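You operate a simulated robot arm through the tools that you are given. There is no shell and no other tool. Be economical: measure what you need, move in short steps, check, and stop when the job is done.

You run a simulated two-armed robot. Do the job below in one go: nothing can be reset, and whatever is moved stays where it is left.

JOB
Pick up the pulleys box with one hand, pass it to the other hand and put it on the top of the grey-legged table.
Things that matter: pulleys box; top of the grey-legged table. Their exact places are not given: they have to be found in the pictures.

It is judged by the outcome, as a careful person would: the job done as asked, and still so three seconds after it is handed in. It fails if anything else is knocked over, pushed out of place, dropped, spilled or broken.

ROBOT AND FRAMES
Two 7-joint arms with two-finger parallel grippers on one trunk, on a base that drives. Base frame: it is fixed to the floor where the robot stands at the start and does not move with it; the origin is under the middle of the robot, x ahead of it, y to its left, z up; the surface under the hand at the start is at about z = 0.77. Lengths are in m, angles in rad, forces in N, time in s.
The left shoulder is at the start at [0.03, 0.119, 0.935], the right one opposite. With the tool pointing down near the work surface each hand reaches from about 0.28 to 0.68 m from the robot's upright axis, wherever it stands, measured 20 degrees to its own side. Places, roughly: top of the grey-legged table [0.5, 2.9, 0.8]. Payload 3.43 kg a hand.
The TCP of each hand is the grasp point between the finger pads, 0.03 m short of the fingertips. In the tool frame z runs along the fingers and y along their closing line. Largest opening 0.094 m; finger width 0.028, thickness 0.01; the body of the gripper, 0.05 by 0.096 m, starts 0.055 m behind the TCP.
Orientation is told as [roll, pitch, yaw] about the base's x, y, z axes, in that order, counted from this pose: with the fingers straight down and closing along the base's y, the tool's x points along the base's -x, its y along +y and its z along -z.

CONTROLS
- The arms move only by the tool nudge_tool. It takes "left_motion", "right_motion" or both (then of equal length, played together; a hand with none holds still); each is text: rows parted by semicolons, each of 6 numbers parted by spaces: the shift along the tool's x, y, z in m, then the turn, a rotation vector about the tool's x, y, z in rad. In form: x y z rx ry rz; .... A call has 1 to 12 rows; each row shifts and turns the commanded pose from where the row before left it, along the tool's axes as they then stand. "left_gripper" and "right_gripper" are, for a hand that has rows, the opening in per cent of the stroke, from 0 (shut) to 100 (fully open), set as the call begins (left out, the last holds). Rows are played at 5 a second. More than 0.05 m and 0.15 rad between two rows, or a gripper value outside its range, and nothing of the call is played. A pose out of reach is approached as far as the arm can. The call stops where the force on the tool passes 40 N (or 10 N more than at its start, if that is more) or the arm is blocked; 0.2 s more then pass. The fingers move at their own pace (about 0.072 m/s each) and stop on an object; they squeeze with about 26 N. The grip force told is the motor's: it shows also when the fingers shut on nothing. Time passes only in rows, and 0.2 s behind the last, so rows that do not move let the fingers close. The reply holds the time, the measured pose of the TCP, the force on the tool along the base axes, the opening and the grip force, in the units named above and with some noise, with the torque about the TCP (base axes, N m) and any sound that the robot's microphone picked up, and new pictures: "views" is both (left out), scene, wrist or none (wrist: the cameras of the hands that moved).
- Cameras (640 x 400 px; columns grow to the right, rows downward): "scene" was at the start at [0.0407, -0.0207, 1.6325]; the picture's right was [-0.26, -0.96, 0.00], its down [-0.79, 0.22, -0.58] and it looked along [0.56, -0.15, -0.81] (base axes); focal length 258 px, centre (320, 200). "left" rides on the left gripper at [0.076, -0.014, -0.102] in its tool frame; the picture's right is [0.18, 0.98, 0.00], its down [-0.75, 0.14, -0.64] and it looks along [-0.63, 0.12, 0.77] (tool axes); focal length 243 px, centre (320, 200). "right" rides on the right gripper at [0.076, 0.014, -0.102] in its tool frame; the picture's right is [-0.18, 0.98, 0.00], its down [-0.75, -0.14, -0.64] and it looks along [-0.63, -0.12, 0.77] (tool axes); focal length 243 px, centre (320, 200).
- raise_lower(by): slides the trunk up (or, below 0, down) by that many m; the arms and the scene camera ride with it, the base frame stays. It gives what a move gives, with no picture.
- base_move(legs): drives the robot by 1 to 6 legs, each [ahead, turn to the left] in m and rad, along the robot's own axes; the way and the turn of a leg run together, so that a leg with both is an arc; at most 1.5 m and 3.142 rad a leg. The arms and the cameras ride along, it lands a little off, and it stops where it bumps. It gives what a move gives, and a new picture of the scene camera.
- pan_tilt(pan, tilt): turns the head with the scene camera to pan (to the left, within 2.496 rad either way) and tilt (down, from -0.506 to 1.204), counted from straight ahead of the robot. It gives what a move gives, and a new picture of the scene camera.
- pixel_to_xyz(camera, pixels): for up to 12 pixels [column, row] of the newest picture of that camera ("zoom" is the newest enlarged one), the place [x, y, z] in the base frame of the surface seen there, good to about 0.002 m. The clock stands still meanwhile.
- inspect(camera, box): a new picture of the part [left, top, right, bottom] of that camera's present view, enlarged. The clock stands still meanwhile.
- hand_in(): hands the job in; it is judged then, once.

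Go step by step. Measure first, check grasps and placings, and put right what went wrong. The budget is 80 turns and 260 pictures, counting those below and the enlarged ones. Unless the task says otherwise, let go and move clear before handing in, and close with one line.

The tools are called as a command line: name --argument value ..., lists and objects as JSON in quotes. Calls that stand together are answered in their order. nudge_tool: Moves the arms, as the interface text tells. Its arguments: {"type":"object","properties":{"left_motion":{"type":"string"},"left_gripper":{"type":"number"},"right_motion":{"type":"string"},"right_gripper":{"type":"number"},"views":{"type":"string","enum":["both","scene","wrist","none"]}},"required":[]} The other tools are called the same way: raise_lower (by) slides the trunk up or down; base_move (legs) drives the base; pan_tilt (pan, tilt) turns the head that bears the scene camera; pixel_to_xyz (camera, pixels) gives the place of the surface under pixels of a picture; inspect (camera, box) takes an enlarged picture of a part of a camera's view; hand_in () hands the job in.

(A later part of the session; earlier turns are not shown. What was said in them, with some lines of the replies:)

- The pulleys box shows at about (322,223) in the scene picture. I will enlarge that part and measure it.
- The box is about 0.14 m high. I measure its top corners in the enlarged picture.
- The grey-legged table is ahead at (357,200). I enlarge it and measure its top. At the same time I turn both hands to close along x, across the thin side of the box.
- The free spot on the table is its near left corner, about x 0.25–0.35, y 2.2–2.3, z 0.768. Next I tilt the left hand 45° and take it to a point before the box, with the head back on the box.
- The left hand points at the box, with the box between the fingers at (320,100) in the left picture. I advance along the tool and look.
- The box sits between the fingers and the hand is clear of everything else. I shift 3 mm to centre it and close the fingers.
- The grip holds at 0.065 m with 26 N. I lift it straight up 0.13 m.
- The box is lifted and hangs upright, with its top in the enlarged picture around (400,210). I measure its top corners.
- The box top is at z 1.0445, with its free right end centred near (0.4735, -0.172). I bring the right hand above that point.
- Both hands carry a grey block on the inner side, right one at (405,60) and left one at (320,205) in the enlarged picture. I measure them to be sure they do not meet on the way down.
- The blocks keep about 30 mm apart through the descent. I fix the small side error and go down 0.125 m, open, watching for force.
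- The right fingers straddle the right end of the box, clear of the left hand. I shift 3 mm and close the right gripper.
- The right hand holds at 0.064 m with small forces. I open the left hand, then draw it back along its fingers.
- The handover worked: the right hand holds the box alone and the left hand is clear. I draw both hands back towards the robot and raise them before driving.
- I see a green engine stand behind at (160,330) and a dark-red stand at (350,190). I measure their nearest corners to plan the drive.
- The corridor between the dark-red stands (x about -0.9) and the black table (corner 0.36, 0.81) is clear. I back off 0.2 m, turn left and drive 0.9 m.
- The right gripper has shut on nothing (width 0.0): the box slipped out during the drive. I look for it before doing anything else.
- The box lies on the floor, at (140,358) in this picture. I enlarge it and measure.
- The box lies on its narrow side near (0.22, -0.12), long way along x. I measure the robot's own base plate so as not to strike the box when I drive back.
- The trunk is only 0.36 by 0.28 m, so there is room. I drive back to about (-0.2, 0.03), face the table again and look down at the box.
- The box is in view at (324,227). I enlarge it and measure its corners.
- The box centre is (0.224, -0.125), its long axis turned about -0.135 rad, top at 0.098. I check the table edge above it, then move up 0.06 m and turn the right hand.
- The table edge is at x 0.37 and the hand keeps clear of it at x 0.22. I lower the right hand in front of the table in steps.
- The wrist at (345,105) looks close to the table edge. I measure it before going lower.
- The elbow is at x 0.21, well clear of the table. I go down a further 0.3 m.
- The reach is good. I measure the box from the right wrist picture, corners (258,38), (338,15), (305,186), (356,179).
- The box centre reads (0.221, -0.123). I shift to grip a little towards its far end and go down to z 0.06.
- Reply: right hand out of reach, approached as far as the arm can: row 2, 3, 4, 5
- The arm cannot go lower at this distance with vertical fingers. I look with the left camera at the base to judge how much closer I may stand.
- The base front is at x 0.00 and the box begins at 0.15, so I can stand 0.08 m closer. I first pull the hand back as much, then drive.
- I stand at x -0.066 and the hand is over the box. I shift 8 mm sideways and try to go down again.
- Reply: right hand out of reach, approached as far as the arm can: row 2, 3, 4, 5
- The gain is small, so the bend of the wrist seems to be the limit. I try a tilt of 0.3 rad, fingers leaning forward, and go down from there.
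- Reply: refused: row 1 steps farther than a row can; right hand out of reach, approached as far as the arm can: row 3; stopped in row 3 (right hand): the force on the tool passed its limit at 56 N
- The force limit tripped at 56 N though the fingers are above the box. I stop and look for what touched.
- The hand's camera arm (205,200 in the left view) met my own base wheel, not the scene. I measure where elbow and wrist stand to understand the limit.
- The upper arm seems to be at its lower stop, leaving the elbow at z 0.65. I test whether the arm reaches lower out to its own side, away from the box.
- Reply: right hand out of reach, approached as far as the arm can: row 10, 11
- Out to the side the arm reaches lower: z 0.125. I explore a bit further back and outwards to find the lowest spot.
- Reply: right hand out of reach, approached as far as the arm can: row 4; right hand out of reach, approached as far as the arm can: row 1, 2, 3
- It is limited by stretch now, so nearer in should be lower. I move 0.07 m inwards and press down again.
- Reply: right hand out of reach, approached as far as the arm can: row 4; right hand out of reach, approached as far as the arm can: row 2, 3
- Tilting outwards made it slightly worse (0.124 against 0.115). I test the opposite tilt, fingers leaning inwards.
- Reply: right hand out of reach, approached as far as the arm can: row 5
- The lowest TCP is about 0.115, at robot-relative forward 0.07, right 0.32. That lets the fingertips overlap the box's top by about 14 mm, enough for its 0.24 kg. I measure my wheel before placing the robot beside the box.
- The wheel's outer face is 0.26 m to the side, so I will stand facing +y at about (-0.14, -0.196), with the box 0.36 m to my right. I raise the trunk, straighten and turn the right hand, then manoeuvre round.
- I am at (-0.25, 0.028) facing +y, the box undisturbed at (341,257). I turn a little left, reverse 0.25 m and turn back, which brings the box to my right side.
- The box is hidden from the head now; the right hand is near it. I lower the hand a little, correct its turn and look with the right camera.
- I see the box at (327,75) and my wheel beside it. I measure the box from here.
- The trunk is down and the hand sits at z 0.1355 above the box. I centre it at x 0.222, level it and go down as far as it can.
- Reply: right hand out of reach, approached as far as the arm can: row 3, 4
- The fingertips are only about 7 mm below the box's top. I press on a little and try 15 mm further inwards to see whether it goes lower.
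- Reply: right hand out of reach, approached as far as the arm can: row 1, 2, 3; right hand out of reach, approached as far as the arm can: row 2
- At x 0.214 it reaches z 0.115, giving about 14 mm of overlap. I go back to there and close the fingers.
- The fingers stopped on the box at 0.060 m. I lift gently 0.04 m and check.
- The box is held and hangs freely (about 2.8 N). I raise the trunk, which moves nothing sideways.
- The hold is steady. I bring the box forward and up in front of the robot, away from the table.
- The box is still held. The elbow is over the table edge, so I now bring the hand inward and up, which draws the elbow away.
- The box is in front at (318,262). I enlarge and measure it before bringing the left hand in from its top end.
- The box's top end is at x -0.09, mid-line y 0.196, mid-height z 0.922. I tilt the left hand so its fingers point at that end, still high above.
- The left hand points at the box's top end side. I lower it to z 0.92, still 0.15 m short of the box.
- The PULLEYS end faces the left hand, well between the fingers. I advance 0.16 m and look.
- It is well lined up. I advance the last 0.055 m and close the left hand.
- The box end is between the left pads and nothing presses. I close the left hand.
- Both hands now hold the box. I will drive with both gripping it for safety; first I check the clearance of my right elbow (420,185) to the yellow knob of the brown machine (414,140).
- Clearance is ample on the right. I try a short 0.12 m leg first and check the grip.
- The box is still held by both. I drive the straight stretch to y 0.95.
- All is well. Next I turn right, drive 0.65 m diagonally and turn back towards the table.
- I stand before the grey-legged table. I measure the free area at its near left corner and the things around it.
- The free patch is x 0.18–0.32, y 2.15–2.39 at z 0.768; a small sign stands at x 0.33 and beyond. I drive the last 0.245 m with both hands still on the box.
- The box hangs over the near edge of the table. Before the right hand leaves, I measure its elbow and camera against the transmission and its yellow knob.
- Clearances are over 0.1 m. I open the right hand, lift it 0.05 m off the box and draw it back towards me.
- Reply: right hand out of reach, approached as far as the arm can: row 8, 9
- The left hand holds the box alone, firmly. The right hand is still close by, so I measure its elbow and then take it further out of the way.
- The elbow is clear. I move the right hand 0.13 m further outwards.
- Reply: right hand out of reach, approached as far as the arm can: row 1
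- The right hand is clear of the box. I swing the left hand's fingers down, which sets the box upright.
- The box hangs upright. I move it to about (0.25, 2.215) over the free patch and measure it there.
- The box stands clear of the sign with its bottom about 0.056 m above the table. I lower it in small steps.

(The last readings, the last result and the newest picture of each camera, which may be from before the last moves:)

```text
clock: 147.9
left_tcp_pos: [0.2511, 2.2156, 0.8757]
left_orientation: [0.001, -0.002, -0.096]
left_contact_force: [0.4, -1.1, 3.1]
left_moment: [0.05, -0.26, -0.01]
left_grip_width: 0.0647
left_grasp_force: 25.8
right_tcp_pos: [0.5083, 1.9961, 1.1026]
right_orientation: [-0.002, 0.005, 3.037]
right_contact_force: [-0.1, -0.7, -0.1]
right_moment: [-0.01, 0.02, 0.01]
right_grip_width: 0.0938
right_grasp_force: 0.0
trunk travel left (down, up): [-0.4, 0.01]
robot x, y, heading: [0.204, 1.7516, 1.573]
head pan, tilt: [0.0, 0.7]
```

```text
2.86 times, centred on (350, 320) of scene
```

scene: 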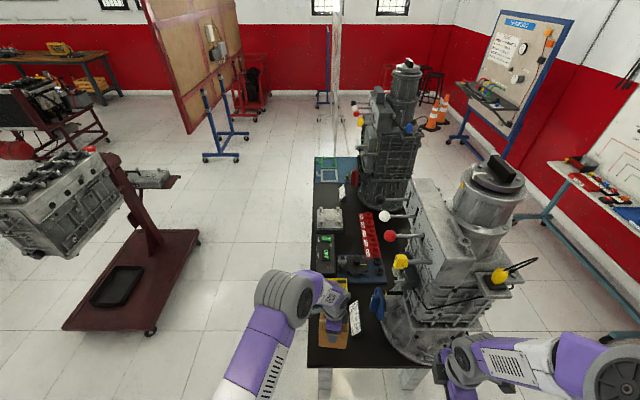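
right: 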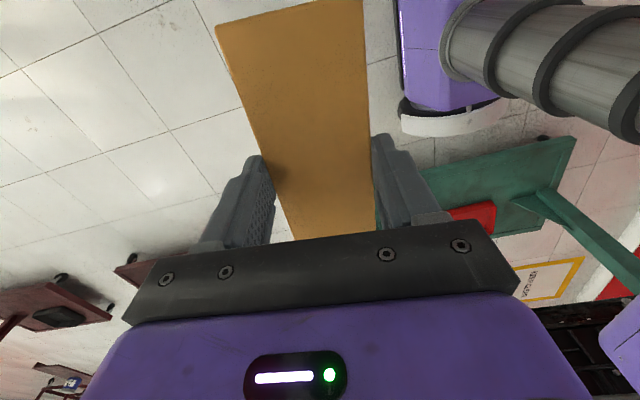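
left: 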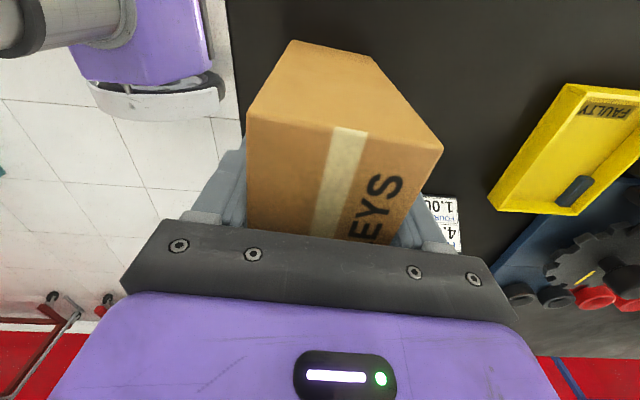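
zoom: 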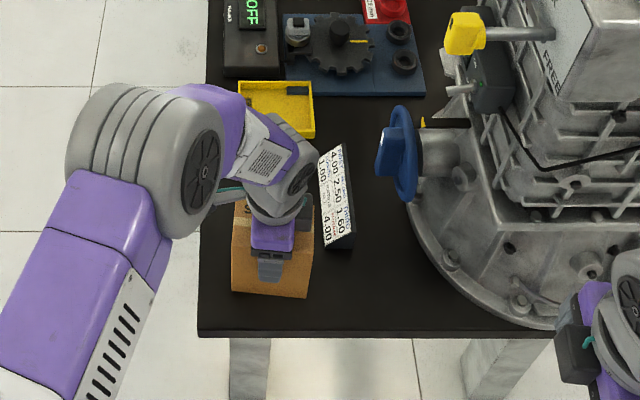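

The force changed from -3 N to +3 N: the box stands on the table. I open the left hand and rise straight up.

nudge_tool --left_motion "0 0 0 0 0 0; 0 0 0 0 0 0; 0 0 0 0 0 0; 0 0 -0.01 0 0 0; 0 0 -0.03 0 0 0; 0 0 -0.04 0 0 0; 0 0 -0.04 0 0 0; 0 0 -0.04 0 0 0; 0 -0.03 -0.03 0 0 0; 0 -0.04 0 0 0 0; 0 -0.04 0 0 0 0; 0 0 0 0 0 0" --left_gripper 100 --views "both"

inspect --camera "scene" --box '[280, 240, 420, 390]'

```text
clock: 150.5
left_tcp_pos: [0.2421, 2.1023, 1.068]
left_orientation: [0.0, -0.002, -0.092]
left_contact_force: [-1.1, 0.1, 0.0]
left_moment: [-0.02, -0.01, -0.01]
left_grip_width: 0.094
left_grasp_force: 0.1
right_tcp_pos: [0.5072, 1.9963, 1.1038]
right_orientation: [-0.001, 0.004, 3.037]
right_contact_force: [-0.4, -0.3, 0.0]
right_moment: [-0.02, 0.02, 0.01]
right_grip_width: 0.0941
right_grasp_force: 0.1
trunk travel left (down, up): [-0.4, 0.01]
robot x, y, heading: [0.2027, 1.752, 1.574]
head pan, tilt: [0.0, 0.7]
```

scene: 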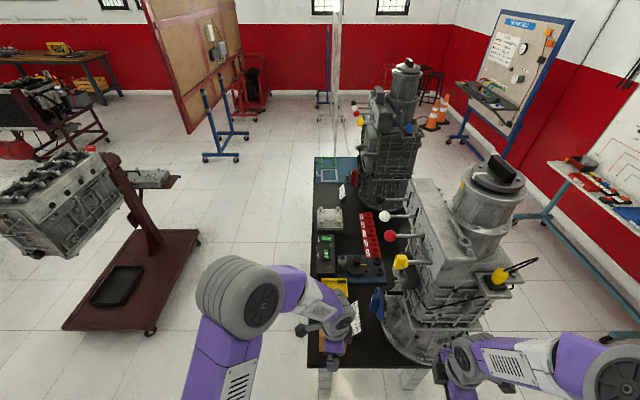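
left: 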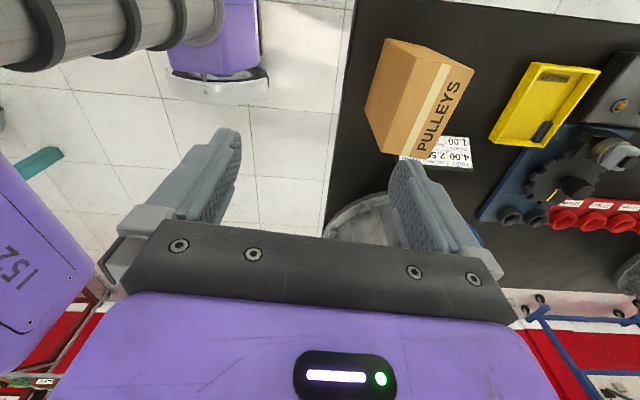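

```text
2.67 times, centred on (350, 315) of scene
```

zoom: 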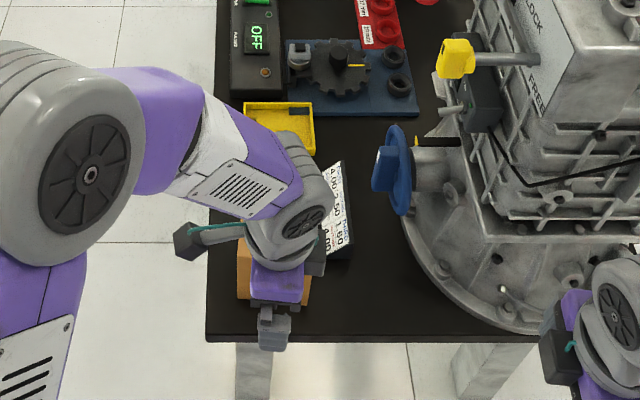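

The box stands upright on the table, at (420,95) in the left picture, and both hands are free. I check its heights.

pixel_to_xyz --camera "left" --pixels '[[437, 66], [470, 75], [385, 145], [430, 150], [425, 110], [372, 105], [440, 145]]'

nudge_tool --left_motion "0 -0.03 0 0 0 0; 0 -0.02 -0.02 0 0 0; 0 0 0 0 0 0" --views "both"

```text
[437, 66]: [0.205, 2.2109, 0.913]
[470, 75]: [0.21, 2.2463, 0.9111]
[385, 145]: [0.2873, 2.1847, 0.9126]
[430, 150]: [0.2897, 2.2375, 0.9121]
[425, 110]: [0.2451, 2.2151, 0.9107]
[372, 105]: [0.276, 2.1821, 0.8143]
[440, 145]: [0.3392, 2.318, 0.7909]
```

```text
clock: 151.3
left_tcp_pos: [0.2337, 2.0546, 1.0879]
left_orientation: [0.001, -0.001, -0.096]
left_contact_force: [0.3, -0.2, -0.2]
left_moment: [-0.02, 0.0, 0.03]
left_grip_width: 0.094
left_grasp_force: 0.1
right_tcp_pos: [0.5088, 1.997, 1.104]
right_orientation: [-0.003, 0.001, 3.036]
right_contact_force: [0.8, 0.6, -0.4]
right_moment: [-0.03, 0.01, 0.0]
right_grip_width: 0.094
right_grasp_force: 0.2
trunk travel left (down, up): [-0.4, 0.01]
robot x, y, heading: [0.206, 1.7532, 1.57]
head pan, tilt: [0.0, 0.7]
```

scene: 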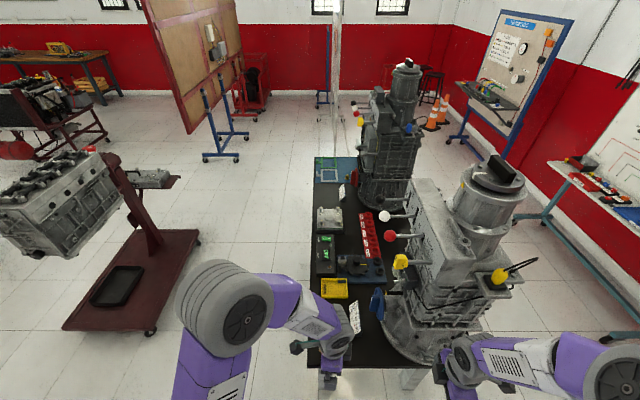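
left: 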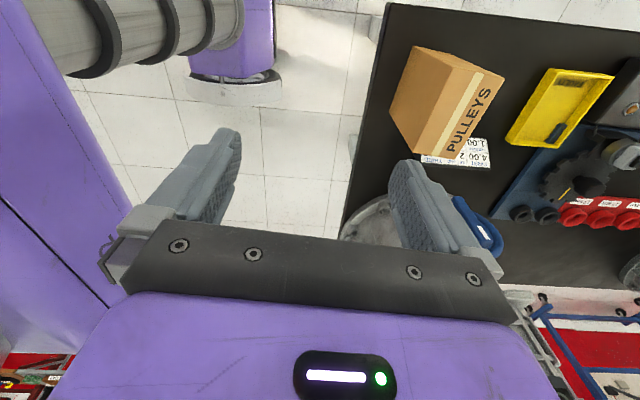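

The box's top is level at z 0.912, just its height above the table at 0.768. It stands still and nothing else was moved, so I hand in.

hand_in

```text
The job is handed in.
```

The pulleys box stands upright on the grey-legged table, passed from the right hand to the left. It did fall to the floor once on the way, when it slipped from the right hand during the first drive; I picked it up, passed it over again and placed it.
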